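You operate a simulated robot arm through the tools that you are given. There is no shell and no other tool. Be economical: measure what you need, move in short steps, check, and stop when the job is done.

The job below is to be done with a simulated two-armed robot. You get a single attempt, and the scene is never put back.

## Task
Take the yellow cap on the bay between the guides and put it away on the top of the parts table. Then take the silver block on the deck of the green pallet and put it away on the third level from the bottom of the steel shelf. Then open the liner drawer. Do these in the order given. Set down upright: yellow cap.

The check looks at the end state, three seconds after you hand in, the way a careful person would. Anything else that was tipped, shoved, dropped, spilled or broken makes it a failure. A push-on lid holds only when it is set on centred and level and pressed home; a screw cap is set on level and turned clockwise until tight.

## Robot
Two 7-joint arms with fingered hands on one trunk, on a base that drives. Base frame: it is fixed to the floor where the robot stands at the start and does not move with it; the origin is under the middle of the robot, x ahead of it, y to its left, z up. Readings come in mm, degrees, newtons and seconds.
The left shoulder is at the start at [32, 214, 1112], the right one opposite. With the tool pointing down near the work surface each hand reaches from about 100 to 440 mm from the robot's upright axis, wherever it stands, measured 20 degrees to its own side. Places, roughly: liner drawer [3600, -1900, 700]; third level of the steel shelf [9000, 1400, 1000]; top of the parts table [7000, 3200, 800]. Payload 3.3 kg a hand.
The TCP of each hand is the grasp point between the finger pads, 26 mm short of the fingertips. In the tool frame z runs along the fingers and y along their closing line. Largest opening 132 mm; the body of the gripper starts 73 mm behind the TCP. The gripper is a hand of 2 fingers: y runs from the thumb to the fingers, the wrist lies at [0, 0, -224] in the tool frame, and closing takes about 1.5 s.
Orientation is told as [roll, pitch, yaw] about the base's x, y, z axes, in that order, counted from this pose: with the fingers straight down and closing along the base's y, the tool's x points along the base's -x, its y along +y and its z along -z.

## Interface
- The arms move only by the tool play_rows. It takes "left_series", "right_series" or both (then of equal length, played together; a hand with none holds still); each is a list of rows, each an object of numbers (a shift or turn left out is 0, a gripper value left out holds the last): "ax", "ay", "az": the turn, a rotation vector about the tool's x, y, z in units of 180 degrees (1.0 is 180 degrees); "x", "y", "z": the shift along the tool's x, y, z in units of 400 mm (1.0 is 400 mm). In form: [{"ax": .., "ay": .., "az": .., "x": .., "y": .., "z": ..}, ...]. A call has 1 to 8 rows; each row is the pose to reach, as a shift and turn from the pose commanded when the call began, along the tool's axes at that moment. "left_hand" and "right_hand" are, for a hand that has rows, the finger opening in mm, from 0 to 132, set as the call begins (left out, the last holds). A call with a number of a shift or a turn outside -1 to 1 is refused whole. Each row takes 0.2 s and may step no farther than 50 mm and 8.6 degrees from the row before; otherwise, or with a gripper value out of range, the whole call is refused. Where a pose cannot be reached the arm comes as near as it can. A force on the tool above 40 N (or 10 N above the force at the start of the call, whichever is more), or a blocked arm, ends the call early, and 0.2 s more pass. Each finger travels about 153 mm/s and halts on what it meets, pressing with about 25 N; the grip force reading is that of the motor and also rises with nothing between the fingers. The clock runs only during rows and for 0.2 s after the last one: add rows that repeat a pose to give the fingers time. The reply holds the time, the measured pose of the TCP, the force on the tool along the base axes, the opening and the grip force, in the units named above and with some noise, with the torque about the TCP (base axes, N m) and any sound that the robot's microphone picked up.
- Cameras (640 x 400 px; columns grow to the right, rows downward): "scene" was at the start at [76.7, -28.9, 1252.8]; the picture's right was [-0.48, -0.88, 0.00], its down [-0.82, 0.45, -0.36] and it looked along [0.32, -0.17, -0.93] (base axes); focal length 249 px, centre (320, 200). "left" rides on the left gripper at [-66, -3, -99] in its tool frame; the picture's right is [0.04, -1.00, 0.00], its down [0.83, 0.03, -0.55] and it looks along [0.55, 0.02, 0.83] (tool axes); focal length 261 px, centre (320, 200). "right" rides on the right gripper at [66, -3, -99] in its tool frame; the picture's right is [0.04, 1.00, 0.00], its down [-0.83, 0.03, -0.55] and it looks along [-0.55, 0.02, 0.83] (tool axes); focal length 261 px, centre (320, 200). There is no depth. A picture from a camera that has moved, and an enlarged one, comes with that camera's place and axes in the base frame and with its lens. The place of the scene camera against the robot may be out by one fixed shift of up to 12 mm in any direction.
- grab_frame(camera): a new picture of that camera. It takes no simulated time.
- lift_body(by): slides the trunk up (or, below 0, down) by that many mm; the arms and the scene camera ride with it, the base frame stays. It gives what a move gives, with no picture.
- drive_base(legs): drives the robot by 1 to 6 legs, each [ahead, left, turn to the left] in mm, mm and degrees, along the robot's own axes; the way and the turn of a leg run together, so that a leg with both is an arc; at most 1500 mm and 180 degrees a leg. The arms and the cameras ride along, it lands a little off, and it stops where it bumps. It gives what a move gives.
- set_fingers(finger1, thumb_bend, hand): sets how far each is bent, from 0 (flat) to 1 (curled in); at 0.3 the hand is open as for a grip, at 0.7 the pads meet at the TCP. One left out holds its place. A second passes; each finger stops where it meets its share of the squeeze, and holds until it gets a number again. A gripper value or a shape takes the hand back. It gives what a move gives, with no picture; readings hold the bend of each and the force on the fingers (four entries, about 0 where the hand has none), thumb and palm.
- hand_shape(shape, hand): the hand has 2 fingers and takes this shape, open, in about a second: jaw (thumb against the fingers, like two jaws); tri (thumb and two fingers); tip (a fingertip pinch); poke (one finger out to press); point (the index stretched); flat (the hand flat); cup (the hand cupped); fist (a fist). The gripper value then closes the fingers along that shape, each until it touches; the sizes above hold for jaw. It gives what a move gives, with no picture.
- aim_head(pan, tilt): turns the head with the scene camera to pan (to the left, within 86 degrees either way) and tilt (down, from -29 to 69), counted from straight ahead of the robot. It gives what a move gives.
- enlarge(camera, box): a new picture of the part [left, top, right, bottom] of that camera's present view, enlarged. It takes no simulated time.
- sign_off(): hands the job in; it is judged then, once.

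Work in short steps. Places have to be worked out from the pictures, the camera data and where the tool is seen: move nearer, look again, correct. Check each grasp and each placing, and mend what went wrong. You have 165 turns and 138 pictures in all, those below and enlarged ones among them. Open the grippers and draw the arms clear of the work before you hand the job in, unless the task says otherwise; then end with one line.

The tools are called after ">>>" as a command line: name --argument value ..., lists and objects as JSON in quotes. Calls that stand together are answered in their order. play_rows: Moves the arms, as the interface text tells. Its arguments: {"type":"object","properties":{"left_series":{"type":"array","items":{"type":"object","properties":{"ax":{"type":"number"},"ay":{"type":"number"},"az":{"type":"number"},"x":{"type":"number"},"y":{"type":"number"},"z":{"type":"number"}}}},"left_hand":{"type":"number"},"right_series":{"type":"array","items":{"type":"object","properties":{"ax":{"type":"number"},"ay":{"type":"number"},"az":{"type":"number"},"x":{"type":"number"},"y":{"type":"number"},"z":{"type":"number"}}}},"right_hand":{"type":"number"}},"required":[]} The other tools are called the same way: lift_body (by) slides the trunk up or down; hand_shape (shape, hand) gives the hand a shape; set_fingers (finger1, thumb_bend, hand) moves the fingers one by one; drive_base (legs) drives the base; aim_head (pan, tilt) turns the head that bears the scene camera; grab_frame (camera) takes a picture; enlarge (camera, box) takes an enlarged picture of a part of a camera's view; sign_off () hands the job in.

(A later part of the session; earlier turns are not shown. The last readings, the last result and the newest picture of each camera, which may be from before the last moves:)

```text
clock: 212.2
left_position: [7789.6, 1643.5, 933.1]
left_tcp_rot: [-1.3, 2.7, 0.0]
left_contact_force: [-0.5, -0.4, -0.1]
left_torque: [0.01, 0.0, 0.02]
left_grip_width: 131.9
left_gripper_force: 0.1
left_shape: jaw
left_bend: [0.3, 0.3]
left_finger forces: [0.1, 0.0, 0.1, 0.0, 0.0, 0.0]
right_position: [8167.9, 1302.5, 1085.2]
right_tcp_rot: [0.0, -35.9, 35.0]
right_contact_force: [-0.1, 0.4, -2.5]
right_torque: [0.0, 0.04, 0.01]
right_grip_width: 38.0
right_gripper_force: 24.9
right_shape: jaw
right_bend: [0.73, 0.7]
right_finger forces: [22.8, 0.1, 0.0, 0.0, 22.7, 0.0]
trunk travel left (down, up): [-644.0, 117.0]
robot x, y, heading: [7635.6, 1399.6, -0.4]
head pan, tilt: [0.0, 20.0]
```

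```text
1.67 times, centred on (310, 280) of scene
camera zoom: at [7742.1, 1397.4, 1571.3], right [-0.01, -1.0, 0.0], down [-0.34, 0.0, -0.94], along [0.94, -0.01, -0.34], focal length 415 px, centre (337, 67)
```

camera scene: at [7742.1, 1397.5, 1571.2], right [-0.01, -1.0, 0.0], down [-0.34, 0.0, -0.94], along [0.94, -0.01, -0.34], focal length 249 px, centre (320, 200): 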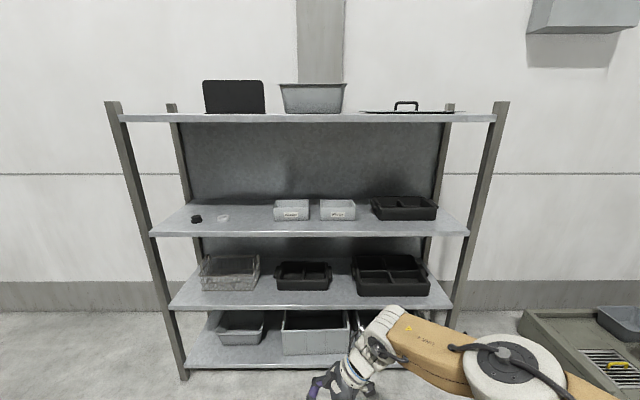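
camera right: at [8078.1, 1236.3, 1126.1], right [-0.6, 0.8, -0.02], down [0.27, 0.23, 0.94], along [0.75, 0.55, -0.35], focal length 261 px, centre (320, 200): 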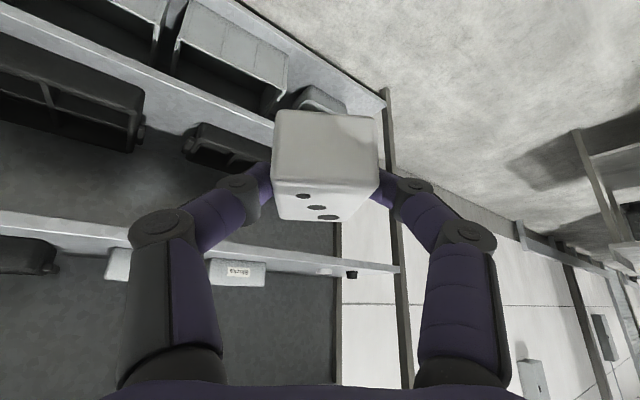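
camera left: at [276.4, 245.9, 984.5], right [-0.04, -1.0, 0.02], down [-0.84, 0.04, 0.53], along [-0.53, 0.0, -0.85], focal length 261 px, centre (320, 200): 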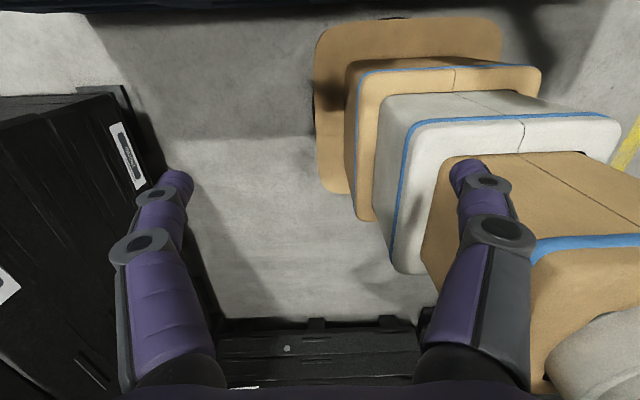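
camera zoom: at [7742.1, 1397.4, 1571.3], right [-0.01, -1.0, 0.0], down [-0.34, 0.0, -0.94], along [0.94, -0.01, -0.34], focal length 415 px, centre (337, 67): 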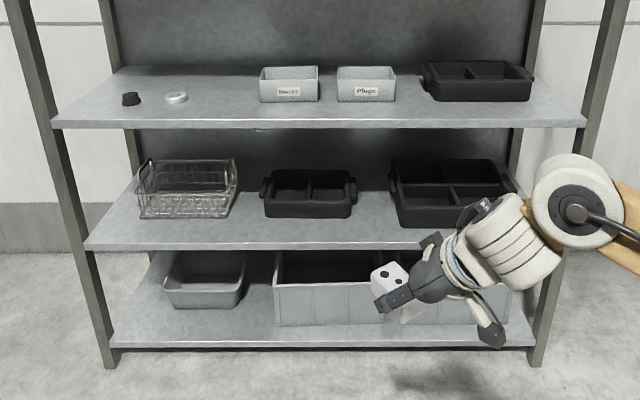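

I drive 437 left and 600 ahead, stopping short of the shelf to verify height and spot.

>>> drive_base --legs '[[0, 437, 0.3], [570, 0, 0]]'

>>> aim_head --pan -5 --tilt 32

>>> grab_frame --camera "scene"

>>> grab_frame --camera "right"

```text
clock: 217.7
left_position: [8364.5, 2081.2, 932.8]
left_tcp_rot: [-1.3, 2.7, 0.1]
left_contact_force: [-0.2, -0.4, 0.5]
left_torque: [0.03, -0.02, 0.0]
left_grip_width: 132.1
left_gripper_force: 0.0
left_shape: jaw
left_bend: [0.3, 0.3]
left_finger forces: [0.0, 0.1, 0.0, 0.0, 0.0, 0.1]
right_position: [8744.0, 1742.6, 1084.7]
right_tcp_rot: [-0.1, -35.8, 35.2]
right_contact_force: [-0.4, 0.4, -2.3]
right_torque: [-0.04, 0.02, 0.01]
right_grip_width: 37.9
right_gripper_force: 24.9
right_shape: jaw
right_bend: [0.73, 0.7]
right_finger forces: [22.8, 0.1, 0.1, 0.0, 22.8, 0.0]
trunk travel left (down, up): [-644.0, 117.0]
robot x, y, heading: [8210.4, 1834.9, -0.3]
head pan, tilt: [0.0, 20.0]
```

```text
clock: 218.5
left_position: [8364.3, 2082.2, 932.7]
left_tcp_rot: [-1.2, 2.7, 0.1]
left_contact_force: [-0.7, -0.1, 0.1]
left_torque: [0.0, 0.03, 0.0]
left_grip_width: 131.7
left_gripper_force: 0.0
left_shape: jaw
left_bend: [0.3, 0.3]
left_finger forces: [0.0, 0.1, 0.1, 0.0, 0.0, 0.0]
right_position: [8743.0, 1741.7, 1084.8]
right_tcp_rot: [0.0, -35.8, 35.4]
right_contact_force: [0.6, 0.7, -2.6]
right_torque: [-0.07, 0.04, 0.01]
right_grip_width: 38.1
right_gripper_force: 25.1
right_shape: jaw
right_bend: [0.73, 0.7]
right_finger forces: [22.8, 0.0, 0.0, 0.1, 22.7, 0.1]
trunk travel left (down, up): [-644.0, 117.0]
robot x, y, heading: [8212.5, 1837.5, -0.5]
head pan, tilt: [-5.0, 32.0]
```

```text
88 pictures are left
camera scene: at [8312.8, 1827.4, 1552.1], right [-0.09, -1.0, 0.0], down [-0.53, 0.05, -0.85], along [0.84, -0.08, -0.53], focal length 249 px, centre (320, 200)
```

scene: 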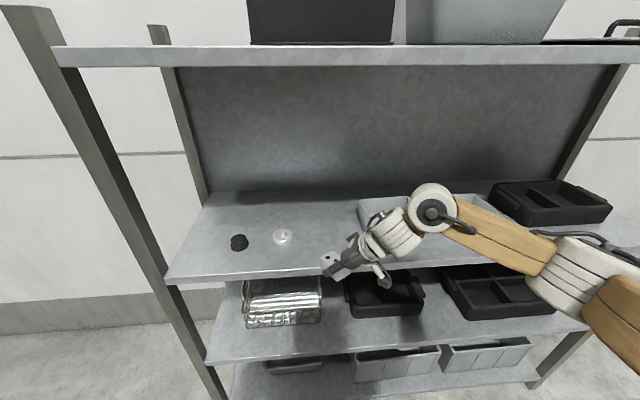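

```text
87 pictures are left
camera right: at [8653.1, 1674.8, 1125.8], right [-0.6, 0.8, -0.02], down [0.27, 0.23, 0.94], along [0.75, 0.56, -0.35], focal length 261 px, centre (320, 200)
```

right: 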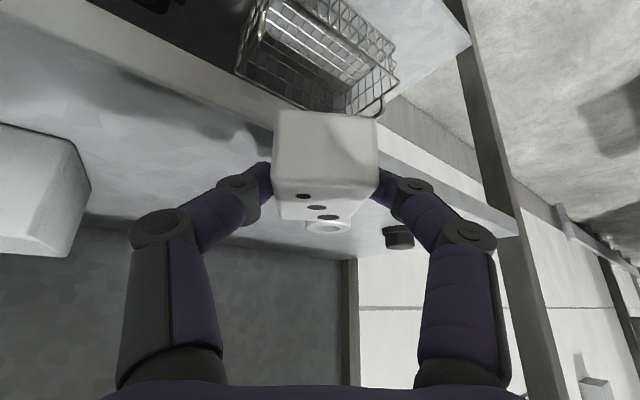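

Third-level edge confirmed at x≈8813; the clear ring is at about [8963,1891], well away. I drive 165 ahead and look.

>>> drive_base --legs '[[165, 0, 0]]'

>>> lift_body --by -35

>>> grab_frame --camera "scene"

>>> grab_frame --camera "right"

```text
clock: 219.9
left_position: [8530.1, 2080.1, 933.2]
left_tcp_rot: [-1.2, 2.9, 0.0]
left_contact_force: [0.3, 0.4, 0.8]
left_torque: [-0.04, 0.03, 0.0]
left_grip_width: 131.9
left_gripper_force: 0.1
left_shape: jaw
left_bend: [0.3, 0.3]
left_finger forces: [0.0, 0.1, 0.0, 0.1, 0.0, 0.0]
right_position: [8909.6, 1740.0, 1083.6]
right_tcp_rot: [0.0, -35.8, 35.1]
right_contact_force: [0.4, 0.2, -3.1]
right_torque: [-0.01, 0.04, 0.0]
right_grip_width: 37.8
right_gripper_force: 25.1
right_shape: jaw
right_bend: [0.73, 0.7]
right_finger forces: [22.8, 0.1, 0.0, 0.0, 22.8, 0.0]
trunk travel left (down, up): [-644.0, 117.0]
robot x, y, heading: [8376.1, 1833.6, -0.3]
head pan, tilt: [-5.0, 32.0]
```

```text
clock: 220.7
left_position: [8529.3, 2081.3, 898.0]
left_tcp_rot: [-1.2, 2.6, 0.0]
left_contact_force: [0.0, -0.3, 0.2]
left_torque: [0.0, 0.02, -0.01]
left_grip_width: 132.0
left_gripper_force: 0.1
left_shape: jaw
left_bend: [0.3, 0.3]
left_finger forces: [0.1, 0.0, 0.0, 0.1, 0.0, 0.0]
right_position: [8908.1, 1741.9, 1054.2]
right_tcp_rot: [0.0, -36.5, 35.1]
right_contact_force: [1.9, -2.6, 24.2]
right_torque: [0.08, -0.32, -0.1]
right_grip_width: 39.1
right_gripper_force: 24.9
right_shape: jaw
right_bend: [0.74, 0.7]
right_finger forces: [26.6, 0.0, 0.0, 0.0, 29.1, 0.1]
trunk travel left (down, up): [-609.0, 152.0]
robot x, y, heading: [8378.5, 1834.8, -0.1]
head pan, tilt: [-5.0, 32.0]
```

```text
86 pictures are left
camera scene: at [8477.1, 1826.5, 1517.5], right [-0.09, -1.0, 0.0], down [-0.53, 0.05, -0.85], along [0.84, -0.08, -0.53], focal length 249 px, centre (320, 200)
```

scene: 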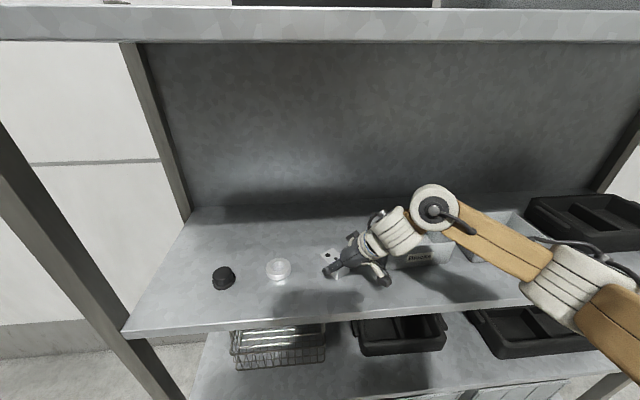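

```text
85 pictures are left
camera right: at [8818.2, 1674.1, 1094.0], right [-0.6, 0.8, -0.03], down [0.26, 0.23, 0.94], along [0.76, 0.56, -0.34], focal length 261 px, centre (320, 200)
```

right: 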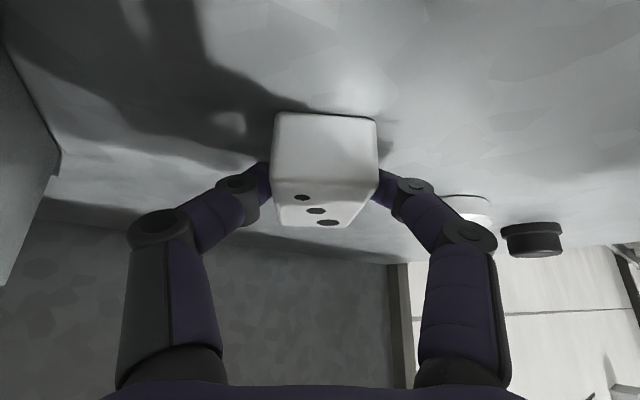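

The block already touched down (shelf ≈ z 1022, 24 N). I ease up 4 mm, check the force, then release.

>>> lift_body --by 4

```text
clock: 221.2
left_position: [8527.7, 2079.3, 901.9]
left_tcp_rot: [-1.2, 2.6, 0.0]
left_contact_force: [0.6, 0.2, -0.7]
left_torque: [0.0, -0.01, -0.02]
left_grip_width: 131.9
left_gripper_force: 0.1
left_shape: jaw
left_bend: [0.3, 0.3]
left_finger forces: [0.0, 0.1, 0.0, 0.0, 0.0, 0.1]
right_position: [8906.6, 1740.9, 1054.7]
right_tcp_rot: [-0.1, -35.9, 35.2]
right_contact_force: [6.5, 2.4, 15.6]
right_torque: [0.05, -0.27, -0.06]
right_grip_width: 39.4
right_gripper_force: 24.8
right_shape: jaw
right_bend: [0.74, 0.7]
right_finger forces: [26.0, 0.0, 0.0, 0.0, 27.5, 0.0]
trunk travel left (down, up): [-613.0, 148.0]
robot x, y, heading: [8373.7, 1834.7, -0.3]
head pan, tilt: [-5.0, 32.0]
```

>>> lift_body --by 2

>>> play_rows --right_hand 80 --right_series '[{}, {}, {}, {}]'

>>> grab_frame --camera "right"

```text
clock: 221.8
left_position: [8529.1, 2080.6, 902.9]
left_tcp_rot: [-1.2, 2.7, 0.0]
left_contact_force: [0.2, 0.0, -0.4]
left_torque: [0.02, 0.02, -0.01]
left_grip_width: 131.8
left_gripper_force: 0.1
left_shape: jaw
left_bend: [0.3, 0.3]
left_finger forces: [0.1, 0.0, 0.0, 0.0, 0.0, 0.0]
right_position: [8906.5, 1740.2, 1055.5]
right_tcp_rot: [-0.2, -35.8, 35.1]
right_contact_force: [2.7, 1.4, 8.2]
right_torque: [0.05, -0.11, -0.01]
right_grip_width: 39.0
right_gripper_force: 25.4
right_shape: jaw
right_bend: [0.74, 0.7]
right_finger forces: [26.4, 0.0, 0.0, 0.1, 26.4, 0.0]
trunk travel left (down, up): [-615.0, 146.0]
robot x, y, heading: [8379.4, 1834.2, -0.1]
head pan, tilt: [-5.0, 32.0]
```

```text
clock: 222.8
left_position: [8529.7, 2080.7, 902.5]
left_tcp_rot: [-1.2, 2.7, 0.0]
left_contact_force: [0.2, 0.4, -0.9]
left_torque: [-0.01, -0.02, 0.0]
left_grip_width: 132.1
left_gripper_force: 0.0
left_shape: jaw
left_bend: [0.3, 0.3]
left_finger forces: [0.0, 0.0, 0.1, 0.0, 0.1, 0.1]
right_position: [8907.0, 1740.5, 1055.8]
right_tcp_rot: [-0.1, -35.8, 35.1]
right_contact_force: [0.0, 0.3, 0.4]
right_torque: [0.0, 0.0, -0.03]
right_grip_width: 79.7
right_gripper_force: 0.0
right_shape: jaw
right_bend: [0.71, 0.71]
right_finger forces: [0.0, 0.0, 0.0, 0.0, 0.0, 0.0]
trunk travel left (down, up): [-615.0, 146.0]
robot x, y, heading: [8375.7, 1838.6, -0.3]
head pan, tilt: [-5.0, 32.0]
```

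```text
84 pictures are left
camera right: at [8817.6, 1673.1, 1096.7], right [-0.6, 0.8, -0.02], down [0.27, 0.23, 0.94], along [0.75, 0.56, -0.35], focal length 261 px, centre (320, 200)
```

right: 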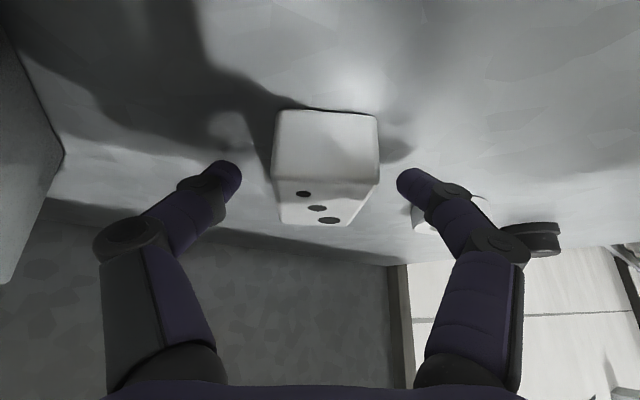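

Released cleanly. I raise straight up, back away, and check the shelf.

>>> lift_body --by 100

>>> drive_base --legs '[[-700, 0, 0.3]]'

>>> grab_frame --camera "scene"

```text
clock: 224.1
left_position: [8529.6, 2079.9, 1003.3]
left_tcp_rot: [-1.2, 2.7, 0.0]
left_contact_force: [-0.1, -0.4, -0.2]
left_torque: [0.0, 0.0, -0.03]
left_grip_width: 132.0
left_gripper_force: 0.0
left_shape: jaw
left_bend: [0.3, 0.3]
left_finger forces: [0.0, 0.1, 0.1, 0.0, 0.1, 0.0]
right_position: [8907.5, 1739.8, 1154.9]
right_tcp_rot: [0.0, -35.8, 35.1]
right_contact_force: [0.1, -0.4, 0.8]
right_torque: [0.0, 0.02, 0.01]
right_grip_width: 79.5
right_gripper_force: 0.1
right_shape: jaw
right_bend: [0.71, 0.71]
right_finger forces: [0.0, 0.1, 0.0, 0.1, 0.0, 0.0]
trunk travel left (down, up): [-715.0, 46.0]
robot x, y, heading: [8378.6, 1838.9, -0.2]
head pan, tilt: [-5.0, 32.0]
```

```text
clock: 227.9
left_position: [7831.1, 2084.3, 1003.6]
left_tcp_rot: [-1.2, 2.6, 0.1]
left_contact_force: [-0.1, -0.1, -0.6]
left_torque: [-0.02, 0.0, 0.0]
left_grip_width: 131.9
left_gripper_force: 0.0
left_shape: jaw
left_bend: [0.3, 0.3]
left_finger forces: [0.0, 0.1, 0.0, 0.0, 0.0, 0.0]
right_position: [8210.3, 1744.8, 1156.8]
right_tcp_rot: [-0.3, -35.8, 35.2]
right_contact_force: [-0.8, -0.7, -0.2]
right_torque: [-0.02, 0.02, 0.01]
right_grip_width: 79.5
right_gripper_force: 0.1
right_shape: jaw
right_bend: [0.71, 0.71]
right_finger forces: [0.0, 0.1, 0.1, 0.1, 0.0, 0.0]
trunk travel left (down, up): [-715.0, 46.0]
robot x, y, heading: [7678.5, 1840.1, -0.3]
head pan, tilt: [-5.0, 32.0]
```

```text
83 pictures are left
camera scene: at [7779.6, 1829.9, 1623.1], right [-0.09, -1.0, 0.0], down [-0.53, 0.05, -0.85], along [0.84, -0.08, -0.53], focal length 249 px, centre (320, 200)
```

scene: 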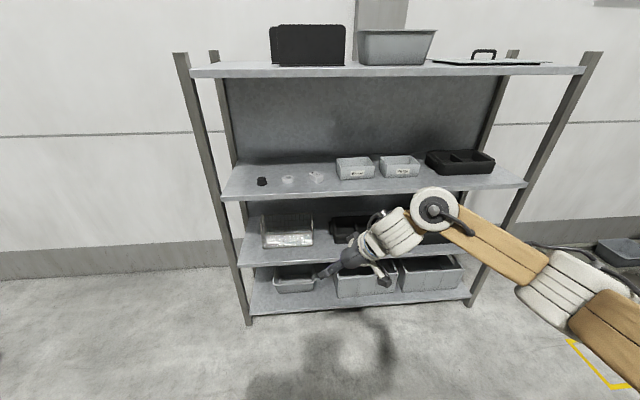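

The block rests on the third level. Now I drive back toward the aisle and look at the table with the liner drawer.

>>> drive_base --legs '[[-1059, -970, 0.3], [-1059, -970, 0], [-1059, -970, 0]]'

>>> aim_head --pan -80 --tilt 25

>>> grab_frame --camera "scene"

```text
clock: 248.5
left_position: [4657.9, -836.3, 1003.8]
left_tcp_rot: [-1.1, 2.7, 1.0]
left_contact_force: [0.0, -1.1, 0.6]
left_torque: [-0.02, -0.01, -0.02]
left_grip_width: 132.0
left_gripper_force: 0.0
left_shape: jaw
left_bend: [0.3, 0.3]
left_finger forces: [0.0, 0.1, 0.1, 0.0, 0.0, 0.0]
right_position: [5041.8, -1169.1, 1155.7]
right_tcp_rot: [0.0, -36.0, 36.1]
right_contact_force: [0.5, -1.3, -0.2]
right_torque: [0.04, 0.04, 0.0]
right_grip_width: 79.7
right_gripper_force: 0.0
right_shape: jaw
right_bend: [0.71, 0.71]
right_finger forces: [0.0, 0.0, 0.0, 0.0, 0.1, 0.0]
trunk travel left (down, up): [-715.0, 46.0]
robot x, y, heading: [4509.4, -1083.1, 0.6]
head pan, tilt: [-5.0, 32.0]
```

```text
clock: 250.0
left_position: [4658.1, -835.0, 1004.4]
left_tcp_rot: [-1.2, 2.7, 1.0]
left_contact_force: [-0.1, -0.5, -0.1]
left_torque: [0.01, -0.01, 0.0]
left_grip_width: 132.0
left_gripper_force: 0.0
left_shape: jaw
left_bend: [0.3, 0.3]
left_finger forces: [0.0, 0.0, 0.0, 0.0, 0.0, 0.1]
right_position: [5042.0, -1169.1, 1155.6]
right_tcp_rot: [-0.1, -35.9, 36.2]
right_contact_force: [-0.5, 0.7, -0.1]
right_torque: [0.01, 0.01, 0.02]
right_grip_width: 79.5
right_gripper_force: 0.1
right_shape: jaw
right_bend: [0.71, 0.71]
right_finger forces: [0.0, 0.0, 0.1, 0.1, 0.1, 0.0]
trunk travel left (down, up): [-715.0, 46.0]
robot x, y, heading: [4510.5, -1081.6, 0.8]
head pan, tilt: [-80.0, 25.0]
```

```text
82 pictures are left
camera scene: at [4538.0, -1173.5, 1634.2], right [-0.98, -0.19, 0.0], down [-0.08, 0.42, -0.91], along [0.17, -0.89, -0.42], focal length 249 px, centre (320, 200)
```

scene: 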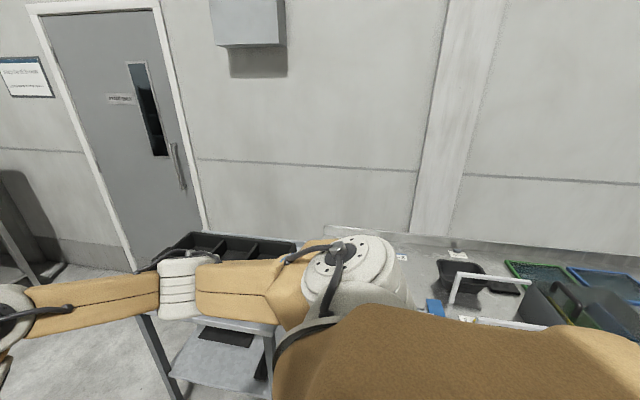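

I back off sideways a bit and turn right 90° to face the tables.

>>> drive_base --legs '[[-600, 330, 0], [0, 0, -91]]'

>>> aim_head --pan -10 --tilt 35

>>> grab_frame --camera "scene"

```text
clock: 257.7
left_position: [4140.5, -906.1, 1004.1]
left_tcp_rot: [-1.3, 2.7, -89.8]
left_contact_force: [-0.2, 0.1, 0.1]
left_torque: [0.01, -0.03, -0.01]
left_grip_width: 132.1
left_gripper_force: 0.2
left_shape: jaw
left_bend: [0.3, 0.3]
left_finger forces: [0.0, 0.1, 0.0, 0.0, 0.1, 0.0]
right_position: [3803.2, -1285.1, 1154.9]
right_tcp_rot: [0.0, -35.9, -54.5]
right_contact_force: [-0.6, -0.5, 0.5]
right_torque: [-0.01, -0.01, -0.03]
right_grip_width: 79.4
right_gripper_force: 0.1
right_shape: jaw
right_bend: [0.71, 0.71]
right_finger forces: [0.0, 0.1, 0.1, 0.0, 0.0, 0.0]
trunk travel left (down, up): [-715.0, 46.0]
robot x, y, heading: [3893.7, -752.9, -89.8]
head pan, tilt: [-80.0, 25.0]
```

```text
clock: 259.1
left_position: [4140.0, -906.8, 1004.2]
left_tcp_rot: [-1.3, 2.7, -89.7]
left_contact_force: [0.2, -0.6, -0.3]
left_torque: [0.02, 0.02, 0.02]
left_grip_width: 131.8
left_gripper_force: 0.2
left_shape: jaw
left_bend: [0.3, 0.3]
left_finger forces: [0.0, 0.0, 0.1, 0.0, 0.0, 0.0]
right_position: [3801.6, -1285.9, 1155.7]
right_tcp_rot: [0.0, -36.0, -54.5]
right_contact_force: [0.2, -0.3, -0.2]
right_torque: [0.02, -0.04, -0.02]
right_grip_width: 79.4
right_gripper_force: 0.0
right_shape: jaw
right_bend: [0.71, 0.71]
right_finger forces: [0.0, 0.1, 0.1, 0.0, 0.0, 0.1]
trunk travel left (down, up): [-715.0, 46.0]
robot x, y, heading: [3895.2, -753.5, -90.0]
head pan, tilt: [-10.0, 35.0]
```

```text
81 pictures are left
camera scene: at [3880.9, -854.2, 1618.5], right [-0.98, 0.17, 0.0], down [0.1, 0.56, -0.82], along [-0.14, -0.81, -0.57], focal length 249 px, centre (320, 200)
```

scene: 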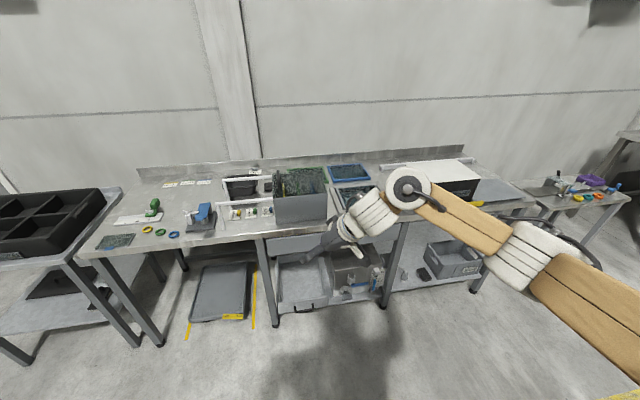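

>>> enlarge --camera "scene" --box '[230, 150, 430, 320]'

```text
2.35 times, centred on (330, 235) of scene
camera zoom: at [3880.9, -854.2, 1618.5], right [-0.98, 0.17, 0.0], down [0.1, 0.56, -0.82], along [-0.14, -0.81, -0.57], focal length 586 px, centre (296, 118)
```

zoom: 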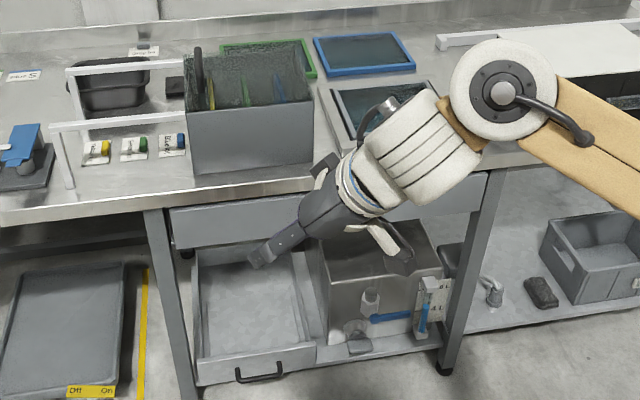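

The drawer panel sits right beneath the tabletop. I lower the trunk to see its front with both cameras.

>>> lift_body --by -380

>>> grab_frame --camera "right"

>>> grab_frame --camera "scene"

```text
clock: 262.7
left_position: [4140.7, -905.7, 624.2]
left_tcp_rot: [-1.2, 2.6, -89.6]
left_contact_force: [0.4, -0.3, 0.7]
left_torque: [0.02, -0.01, -0.01]
left_grip_width: 131.7
left_gripper_force: 0.1
left_shape: jaw
left_bend: [0.3, 0.3]
left_finger forces: [0.1, 0.0, 0.0, 0.0, 0.0, 0.0]
right_position: [3803.0, -1285.4, 776.5]
right_tcp_rot: [-0.1, -36.0, -54.5]
right_contact_force: [-1.1, 0.0, 0.1]
right_torque: [0.0, 0.02, -0.03]
right_grip_width: 79.6
right_gripper_force: 0.1
right_shape: jaw
right_bend: [0.71, 0.71]
right_finger forces: [0.1, 0.1, 0.1, 0.0, 0.0, 0.1]
trunk travel left (down, up): [-335.0, 426.0]
robot x, y, heading: [3896.4, -758.8, -90.2]
head pan, tilt: [-10.0, 35.0]
```

```text
79 pictures are left
camera right: at [3735.7, -1197.6, 817.0], right [0.79, 0.61, -0.02], down [0.23, -0.27, 0.94], along [0.56, -0.75, -0.35], focal length 261 px, centre (320, 200)
```

right: 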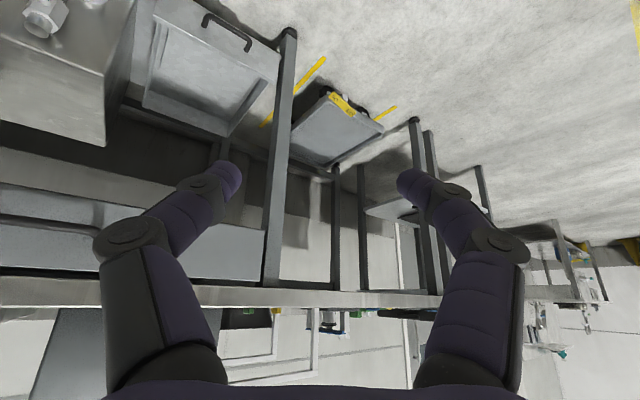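

```text
78 pictures are left
camera scene: at [3881.0, -880.6, 1237.3], right [-0.98, 0.17, 0.0], down [0.1, 0.56, -0.82], along [-0.14, -0.81, -0.57], focal length 249 px, centre (320, 200)
```

scene: 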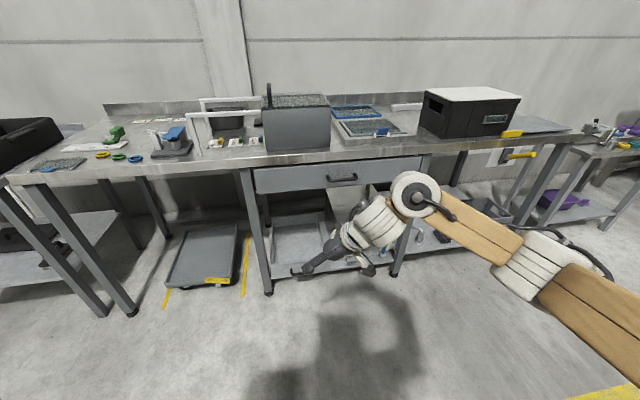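

>>> enlarge --camera "scene" --box '[230, 130, 450, 220]'

```text
2.91 times, centred on (340, 175) of scene
camera zoom: at [3881.0, -880.6, 1237.3], right [-0.98, 0.17, 0.0], down [0.1, 0.56, -0.82], along [-0.14, -0.81, -0.57], focal length 725 px, centre (262, 273)
```

zoom: 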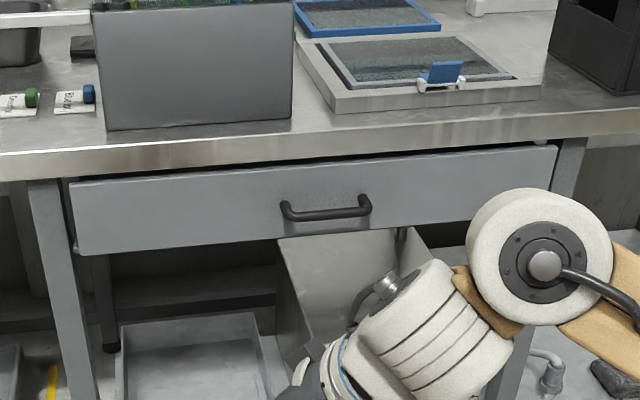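

The drawer front has a horizontal bar handle around [3628,-1780,700]. I'll grip it with the hand pointing horizontally at it, closing vertically. First I bring the hand to horizontal, pointing along -y.

>>> play_rows --right_series '[{"ax": 0.0228, "ay": -0.03625, "az": 0.0116}, {"ax": 0.0456, "ay": -0.0725, "az": 0.0233}, {"ax": 0.0684, "ay": -0.10875, "az": 0.0349}, {"ax": 0.09125, "ay": -0.145, "az": 0.0465}, {"ax": 0.114, "ay": -0.18125, "az": 0.0581}, {"ax": 0.1369, "ay": -0.2175, "az": 0.0698}, {"ax": 0.1597, "ay": -0.25375, "az": 0.0814}, {"ax": 0.1825, "ay": -0.29, "az": 0.093}]'

>>> play_rows --right_series '[{"az": 0.045}, {"az": 0.09}, {"az": 0.135}, {"az": 0.18}, {"az": 0.225}, {"az": 0.25}]'

>>> play_rows --right_series '[{"az": 0.045}, {"az": 0.09}, {"az": 0.135}, {"az": 0.18}, {"az": 0.225}, {"az": 0.25}]'

>>> grab_frame --camera "right"

>>> grab_frame --camera "scene"

```text
clock: 264.5
left_position: [4141.4, -906.0, 624.0]
left_tcp_rot: [-1.2, 2.7, -89.7]
left_contact_force: [0.9, -0.5, -0.5]
left_torque: [0.02, 0.0, 0.03]
left_grip_width: 131.8
left_gripper_force: 0.2
left_shape: jaw
left_bend: [0.3, 0.3]
left_finger forces: [0.0, 0.0, 0.0, 0.1, 0.0, 0.1]
right_position: [3802.4, -1285.3, 775.9]
right_tcp_rot: [-87.5, -89.8, -2.7]
right_contact_force: [0.1, -0.6, -0.3]
right_torque: [0.03, 0.03, -0.01]
right_grip_width: 79.8
right_gripper_force: 0.1
right_shape: jaw
right_bend: [0.71, 0.71]
right_finger forces: [0.1, 0.0, 0.0, 0.1, 0.0, 0.0]
trunk travel left (down, up): [-335.0, 426.0]
robot x, y, heading: [3896.9, -753.3, -90.0]
head pan, tilt: [-10.0, 35.0]
```

```text
clock: 265.9
left_position: [4141.7, -905.0, 624.4]
left_tcp_rot: [-1.2, 2.7, -89.8]
left_contact_force: [-0.8, -0.6, -0.1]
left_torque: [-0.02, 0.02, -0.01]
left_grip_width: 132.0
left_gripper_force: 0.1
left_shape: jaw
left_bend: [0.3, 0.3]
left_finger forces: [0.1, 0.1, 0.0, 0.0, 0.0, 0.1]
right_position: [3802.7, -1285.5, 777.0]
right_tcp_rot: [89.9, -44.9, 179.9]
right_contact_force: [0.9, -0.2, -0.5]
right_torque: [0.0, 0.0, -0.02]
right_grip_width: 79.5
right_gripper_force: 0.0
right_shape: jaw
right_bend: [0.71, 0.71]
right_finger forces: [0.0, 0.0, 0.0, 0.0, 0.1, 0.0]
trunk travel left (down, up): [-335.0, 426.0]
robot x, y, heading: [3895.4, -756.1, -90.1]
head pan, tilt: [-10.0, 35.0]
```

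```text
clock: 267.3
left_position: [4140.9, -905.8, 623.5]
left_tcp_rot: [-1.2, 2.6, -89.7]
left_contact_force: [-0.1, -0.4, 1.0]
left_torque: [-0.03, 0.02, -0.03]
left_grip_width: 131.8
left_gripper_force: 0.0
left_shape: jaw
left_bend: [0.3, 0.3]
left_finger forces: [0.1, 0.1, 0.1, 0.0, 0.0, 0.0]
right_position: [3790.3, -1289.1, 774.9]
right_tcp_rot: [90.3, -2.1, 179.6]
right_contact_force: [0.4, 0.0, 0.9]
right_torque: [0.05, -0.01, 0.02]
right_grip_width: 79.6
right_gripper_force: 0.1
right_shape: jaw
right_bend: [0.71, 0.71]
right_finger forces: [0.1, 0.0, 0.0, 0.0, 0.1, 0.1]
trunk travel left (down, up): [-335.0, 426.0]
robot x, y, heading: [3895.2, -758.0, -90.1]
head pan, tilt: [-10.0, 35.0]
```

```text
76 pictures are left
camera right: at [3855.7, -1191.4, 767.4], right [0.08, 0.01, 1.0], down [-0.83, 0.56, 0.06], along [-0.56, -0.83, 0.05], focal length 261 px, centre (320, 200)
```

right: 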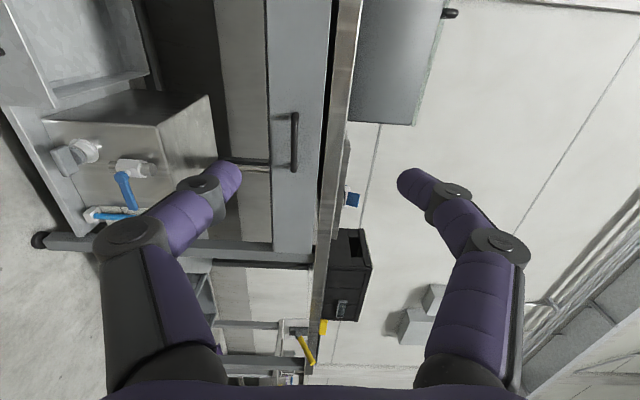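

```text
75 pictures are left
camera scene: at [3881.0, -880.6, 1237.2], right [-0.98, 0.17, 0.0], down [0.1, 0.56, -0.82], along [-0.14, -0.81, -0.57], focal length 249 px, centre (320, 200)
```

scene: 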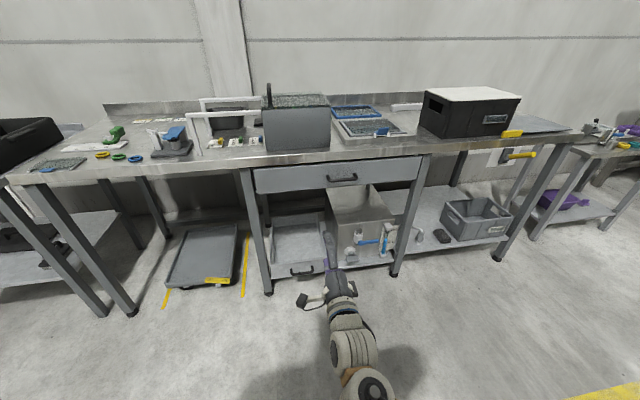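

Triangulating gives the handle bar at about [3642,-1726,732]. I line up with it, drop 43 mm and approach to ~100 mm short.

>>> drive_base --legs '[[0, -148, 0], [320, 0, 0]]'

>>> lift_body --by -43

>>> grab_frame --camera "right"

>>> grab_frame --camera "scene"

```text
clock: 270.4
left_position: [3994.2, -1222.7, 624.5]
left_tcp_rot: [-1.2, 2.7, -89.4]
left_contact_force: [0.2, -0.1, 0.0]
left_torque: [-0.01, -0.03, 0.02]
left_grip_width: 132.0
left_gripper_force: 0.0
left_shape: jaw
left_bend: [0.3, 0.3]
left_finger forces: [0.1, 0.0, 0.1, 0.0, 0.1, 0.1]
right_position: [3646.2, -1605.0, 769.1]
right_tcp_rot: [89.9, -2.2, -179.9]
right_contact_force: [0.1, -0.2, 0.3]
right_torque: [0.03, -0.01, 0.0]
right_grip_width: 79.9
right_gripper_force: 0.2
right_shape: jaw
right_bend: [0.71, 0.71]
right_finger forces: [0.0, 0.0, 0.1, 0.1, 0.0, 0.0]
trunk travel left (down, up): [-335.0, 426.0]
robot x, y, heading: [3751.3, -1074.6, -89.9]
head pan, tilt: [-10.0, 35.0]
```

```text
clock: 271.3
left_position: [3993.2, -1224.4, 580.9]
left_tcp_rot: [-1.1, 2.6, -89.5]
left_contact_force: [0.6, 0.2, 0.1]
left_torque: [-0.01, -0.02, -0.02]
left_grip_width: 132.1
left_gripper_force: 0.1
left_shape: jaw
left_bend: [0.3, 0.3]
left_finger forces: [0.0, 0.0, 0.0, 0.0, 0.0, 0.0]
right_position: [3628.2, -1606.1, 716.9]
right_tcp_rot: [90.2, -5.9, -180.1]
right_contact_force: [0.4, -0.2, 0.7]
right_torque: [-0.01, 0.0, 0.02]
right_grip_width: 79.9
right_gripper_force: 0.0
right_shape: jaw
right_bend: [0.71, 0.71]
right_finger forces: [0.0, 0.1, 0.0, 0.0, 0.0, 0.0]
trunk travel left (down, up): [-292.0, 469.0]
robot x, y, heading: [3749.0, -1071.4, -89.9]
head pan, tilt: [-10.0, 35.0]
```

```text
74 pictures are left
camera right: at [3692.5, -1508.1, 707.4], right [0.14, 0.0, 0.99], down [-0.83, 0.55, 0.12], along [-0.55, -0.83, 0.08], focal length 261 px, centre (320, 200)
```

right: 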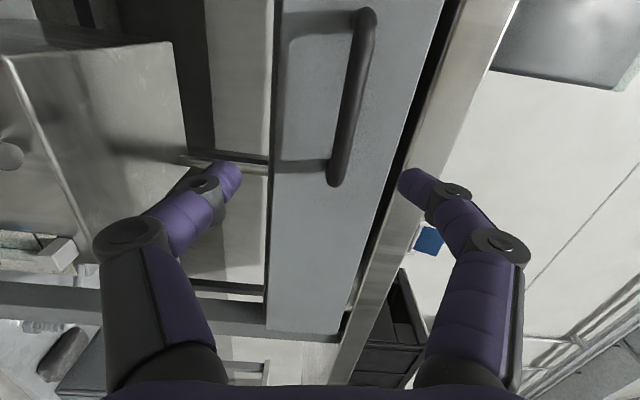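

```text
73 pictures are left
camera scene: at [3734.0, -1208.3, 1193.7], right [-0.99, 0.17, 0.0], down [0.1, 0.57, -0.82], along [-0.14, -0.81, -0.57], focal length 249 px, centre (320, 200)
```

scene: 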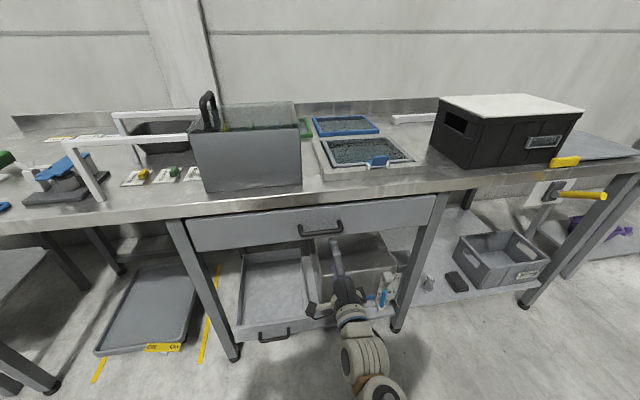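

Refined handle: bar from x≈3571 to 3705 at y≈-1719, z≈738. I open the fingers, correct up 21 mm, and move 60 mm forward with the arm.

>>> play_rows --right_hand 80 --right_series '[{"x": 0.01, "y": 0.0275}, {"x": 0.02, "y": 0.055}, {"x": 0.02, "y": 0.055, "z": 0.05}, {"x": 0.02, "y": 0.055, "z": 0.1}, {"x": 0.02, "y": 0.055, "z": 0.15}]'

>>> grab_frame --camera "right"

```text
clock: 272.5
left_position: [3993.3, -1225.8, 581.1]
left_tcp_rot: [-1.1, 2.6, -89.6]
left_contact_force: [0.1, -0.8, -0.3]
left_torque: [0.0, 0.03, 0.04]
left_grip_width: 132.0
left_gripper_force: 0.0
left_shape: jaw
left_bend: [0.3, 0.3]
left_finger forces: [0.0, 0.0, 0.0, 0.0, 0.0, 0.0]
right_position: [3606.9, -1659.3, 716.1]
right_tcp_rot: [89.1, -10.1, 179.0]
right_contact_force: [-0.6, 0.5, -0.2]
right_torque: [0.0, 0.0, -0.03]
right_grip_width: 79.8
right_gripper_force: 0.1
right_shape: jaw
right_bend: [0.71, 0.71]
right_finger forces: [0.0, 0.0, 0.0, 0.1, 0.0, 0.0]
trunk travel left (down, up): [-292.0, 469.0]
robot x, y, heading: [3747.3, -1073.6, -89.8]
head pan, tilt: [-10.0, 35.0]
stopped in row 5 (right hand): the arm was blocked; the commanded pose is now the measured one
```

```text
72 pictures are left
camera right: at [3671.6, -1562.4, 703.0], right [0.22, -0.02, 0.98], down [-0.8, 0.57, 0.19], along [-0.56, -0.82, 0.1], focal length 261 px, centre (320, 200)
```

right: 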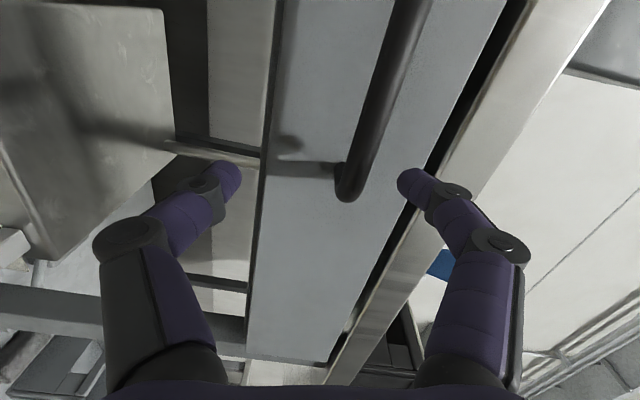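

The wrist is at its joint limit with this roll. I back off 200 mm and roll the hand the other way (180°) in steps.

>>> drive_base --legs '[[-200, 0, 0]]'

>>> play_rows --right_series '[{"az": -0.045}, {"az": -0.09}, {"az": -0.135}, {"az": -0.18}, {"az": -0.225}, {"az": -0.27}, {"az": -0.315}, {"az": -0.36}]'

>>> play_rows --right_series '[{"az": -0.045}, {"az": -0.09}, {"az": -0.135}, {"az": -0.18}, {"az": -0.225}, {"az": -0.27}, {"az": -0.315}, {"az": -0.36}]'

>>> play_rows --right_series '[{"az": -0.045}, {"az": -0.09}, {"az": -0.135}, {"az": -0.18}, {"az": -0.21}]'

>>> grab_frame --camera "right"

>>> grab_frame --camera "scene"

```text
clock: 274.1
left_position: [3993.2, -1024.8, 580.2]
left_tcp_rot: [-1.2, 2.8, -89.6]
left_contact_force: [-0.4, 0.2, 0.8]
left_torque: [-0.01, -0.01, -0.01]
left_grip_width: 131.9
left_gripper_force: 0.1
left_shape: jaw
left_bend: [0.3, 0.3]
left_finger forces: [0.0, 0.0, 0.0, 0.0, 0.0, 0.0]
right_position: [3604.7, -1459.7, 716.2]
right_tcp_rot: [88.9, -10.0, 179.0]
right_contact_force: [0.5, 0.2, 0.6]
right_torque: [0.01, 0.02, 0.0]
right_grip_width: 79.7
right_gripper_force: 0.1
right_shape: jaw
right_bend: [0.71, 0.71]
right_finger forces: [0.0, 0.1, 0.0, 0.1, 0.1, 0.0]
trunk travel left (down, up): [-292.0, 469.0]
robot x, y, heading: [3742.5, -873.7, -89.9]
head pan, tilt: [-10.0, 35.0]
```

```text
clock: 275.9
left_position: [3992.7, -1024.9, 580.5]
left_tcp_rot: [-1.2, 2.8, -89.5]
left_contact_force: [0.2, 0.2, 0.0]
left_torque: [-0.04, 0.01, 0.0]
left_grip_width: 132.0
left_gripper_force: 0.1
left_shape: jaw
left_bend: [0.3, 0.3]
left_finger forces: [0.0, 0.0, 0.0, 0.0, 0.1, 0.1]
right_position: [3605.2, -1459.5, 715.9]
right_tcp_rot: [85.7, -75.0, -177.1]
right_contact_force: [0.0, -0.8, -0.2]
right_torque: [0.01, 0.01, 0.03]
right_grip_width: 79.5
right_gripper_force: 0.0
right_shape: jaw
right_bend: [0.71, 0.71]
right_finger forces: [0.1, 0.0, 0.0, 0.0, 0.0, 0.0]
trunk travel left (down, up): [-292.0, 469.0]
robot x, y, heading: [3748.7, -877.8, -89.8]
head pan, tilt: [-10.0, 35.0]
```

```text
clock: 277.7
left_position: [3992.0, -1024.9, 582.8]
left_tcp_rot: [-1.2, 2.7, -89.5]
left_contact_force: [0.0, 0.1, 0.0]
left_torque: [0.0, -0.04, -0.01]
left_grip_width: 131.9
left_gripper_force: 0.1
left_shape: jaw
left_bend: [0.3, 0.3]
left_finger forces: [0.0, 0.0, 0.1, 0.1, 0.0, 0.0]
right_position: [3604.8, -1459.9, 715.7]
right_tcp_rot: [-88.5, -40.2, -2.1]
right_contact_force: [0.3, 0.1, 0.3]
right_torque: [0.0, 0.0, -0.01]
right_grip_width: 79.6
right_gripper_force: 0.1
right_shape: jaw
right_bend: [0.71, 0.71]
right_finger forces: [0.0, 0.0, 0.0, 0.0, 0.0, 0.1]
trunk travel left (down, up): [-292.0, 469.0]
robot x, y, heading: [3748.1, -873.3, -89.8]
head pan, tilt: [-10.0, 35.0]
```

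```text
clock: 278.9
left_position: [3992.2, -1025.1, 581.2]
left_tcp_rot: [-1.2, 2.8, -89.4]
left_contact_force: [0.4, 0.6, 0.5]
left_torque: [0.02, -0.02, -0.01]
left_grip_width: 132.0
left_gripper_force: 0.0
left_shape: jaw
left_bend: [0.3, 0.3]
left_finger forces: [0.0, 0.0, 0.1, 0.1, 0.0, 0.0]
right_position: [3605.7, -1459.6, 715.6]
right_tcp_rot: [-88.9, -2.4, -1.3]
right_contact_force: [-0.4, -0.1, -0.3]
right_torque: [0.01, 0.0, -0.03]
right_grip_width: 79.8
right_gripper_force: 0.1
right_shape: jaw
right_bend: [0.71, 0.71]
right_finger forces: [0.0, 0.0, 0.0, 0.0, 0.0, 0.0]
trunk travel left (down, up): [-292.0, 469.0]
robot x, y, heading: [3750.5, -874.2, -89.8]
head pan, tilt: [-10.0, 35.0]
```

```text
71 pictures are left
camera right: at [3541.3, -1360.4, 716.7], right [0.0, 0.02, -1.0], down [0.84, 0.54, 0.01], along [0.54, -0.84, -0.02], focal length 261 px, centre (320, 200)
```

right: 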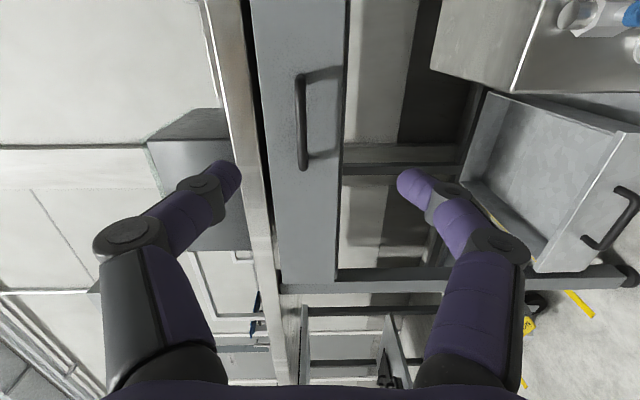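

```text
70 pictures are left
camera scene: at [3733.3, -1008.8, 1193.7], right [-0.99, 0.17, 0.0], down [0.1, 0.57, -0.82], along [-0.14, -0.81, -0.57], focal length 249 px, centre (320, 200)
```

scene: 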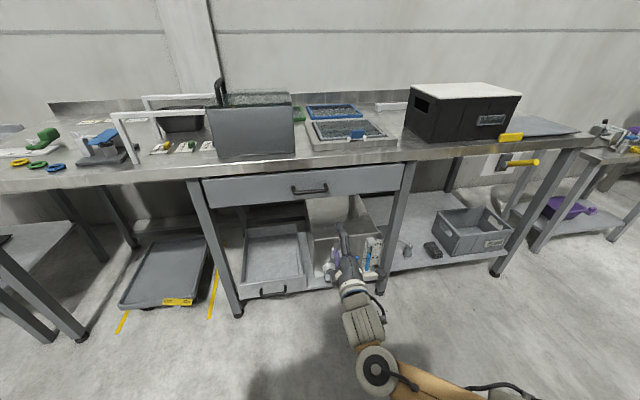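

This roll is reachable. The handle is confirmed at x≈3648, y≈-1719, z≈735. I shift left 45 mm, drive 190 ahead and lift 19 mm.

>>> drive_base --legs '[[0, 45, -0.2], [185, 0, 0]]'

>>> lift_body --by 19

>>> grab_frame --camera "right"

```text
clock: 280.9
left_position: [4038.2, -1210.9, 580.0]
left_tcp_rot: [-1.3, 2.7, -89.5]
left_contact_force: [0.0, -0.6, 0.4]
left_torque: [0.01, -0.01, -0.02]
left_grip_width: 131.6
left_gripper_force: 0.0
left_shape: jaw
left_bend: [0.3, 0.3]
left_finger forces: [0.0, 0.1, 0.1, 0.0, 0.0, 0.1]
right_position: [3650.4, -1645.7, 715.0]
right_tcp_rot: [-88.8, -2.5, -1.3]
right_contact_force: [-0.2, -0.4, 0.5]
right_torque: [-0.03, -0.03, -0.01]
right_grip_width: 79.7
right_gripper_force: 0.0
right_shape: jaw
right_bend: [0.71, 0.71]
right_finger forces: [0.1, 0.1, 0.0, 0.1, 0.0, 0.1]
trunk travel left (down, up): [-292.0, 469.0]
robot x, y, heading: [3790.2, -1060.3, -89.9]
head pan, tilt: [-10.0, 35.0]
```

```text
clock: 281.6
left_position: [4037.1, -1211.6, 600.5]
left_tcp_rot: [-1.2, 2.7, -89.6]
left_contact_force: [-0.7, 0.3, -0.5]
left_torque: [-0.03, 0.02, -0.01]
left_grip_width: 132.2
left_gripper_force: 0.1
left_shape: jaw
left_bend: [0.3, 0.3]
left_finger forces: [0.1, 0.0, 0.0, 0.1, 0.0, 0.0]
right_position: [3649.9, -1646.0, 733.4]
right_tcp_rot: [-88.8, -2.5, -1.3]
right_contact_force: [-0.4, -0.1, -0.6]
right_torque: [-0.03, 0.0, 0.01]
right_grip_width: 79.8
right_gripper_force: 0.0
right_shape: jaw
right_bend: [0.71, 0.71]
right_finger forces: [0.0, 0.1, 0.0, 0.0, 0.0, 0.0]
trunk travel left (down, up): [-311.0, 450.0]
robot x, y, heading: [3793.8, -1057.2, -90.0]
head pan, tilt: [-10.0, 35.0]
```

```text
69 pictures are left
camera right: at [3586.1, -1546.5, 735.4], right [0.0, 0.02, -1.0], down [0.85, 0.53, 0.01], along [0.53, -0.84, -0.01], focal length 261 px, centre (320, 200)
```

right: 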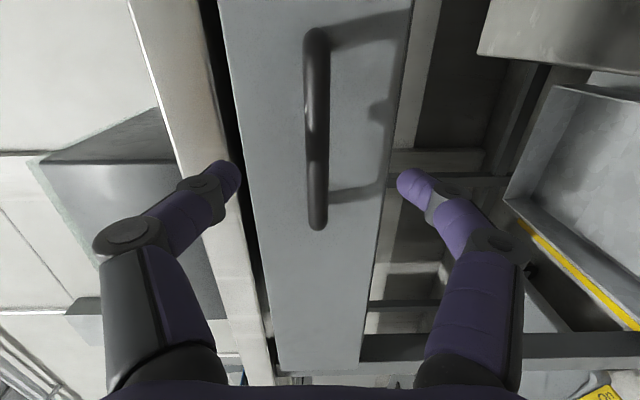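

Handle centred at x≈3654, z≈738. I narrow the opening to 50, raise 4 mm, and advance 56 mm so the bar lies between the fingertips.

>>> play_rows --right_hand 50 --right_series '[{"y": -0.01}, {"y": -0.01, "z": 0.035}, {"y": -0.01, "z": 0.07}, {"y": -0.01, "z": 0.105}, {"y": -0.01, "z": 0.14}]'

>>> grab_frame --camera "right"

>>> enlarge --camera "scene" --box '[230, 150, 430, 320]'

```text
clock: 282.8
left_position: [4037.2, -1210.2, 600.1]
left_tcp_rot: [-1.2, 2.5, -89.6]
left_contact_force: [0.4, 0.5, 0.4]
left_torque: [-0.01, -0.03, 0.01]
left_grip_width: 132.0
left_gripper_force: 0.2
left_shape: jaw
left_bend: [0.3, 0.3]
left_finger forces: [0.1, 0.0, 0.0, 0.1, 0.0, 0.0]
right_position: [3648.6, -1701.2, 740.0]
right_tcp_rot: [-89.0, -2.5, -1.1]
right_contact_force: [-0.4, -0.6, -0.6]
right_torque: [-0.03, 0.04, 0.0]
right_grip_width: 14.2
right_gripper_force: 16.2
right_shape: jaw
right_bend: [0.76, 0.73]
right_finger forces: [0.1, 0.0, 0.0, 0.1, 0.1, 0.0]
trunk travel left (down, up): [-311.0, 450.0]
robot x, y, heading: [3791.1, -1062.4, -90.1]
head pan, tilt: [-10.0, 35.0]
```

```text
68 pictures are left
camera right: at [3584.6, -1601.2, 740.4], right [0.0, 0.02, -1.0], down [0.84, 0.54, 0.01], along [0.54, -0.84, -0.01], focal length 261 px, centre (320, 200)
```

right: 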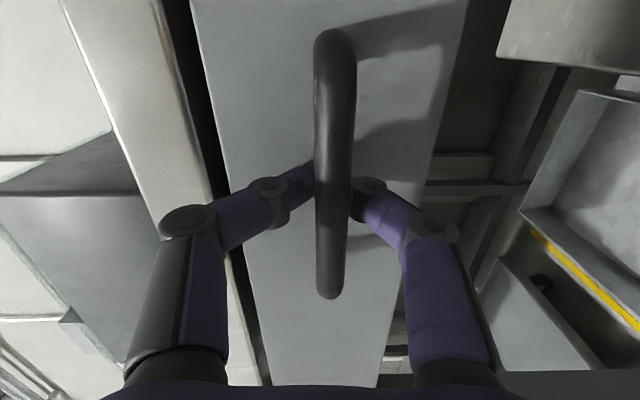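

```text
2.35 times, centred on (330, 235) of scene
camera zoom: at [3778.4, -1188.0, 1213.4], right [-0.98, 0.17, 0.0], down [0.1, 0.56, -0.82], along [-0.14, -0.81, -0.57], focal length 586 px, centre (296, 118)
```

zoom: 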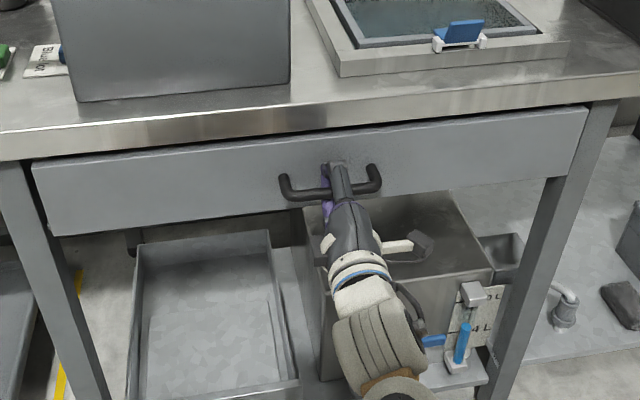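

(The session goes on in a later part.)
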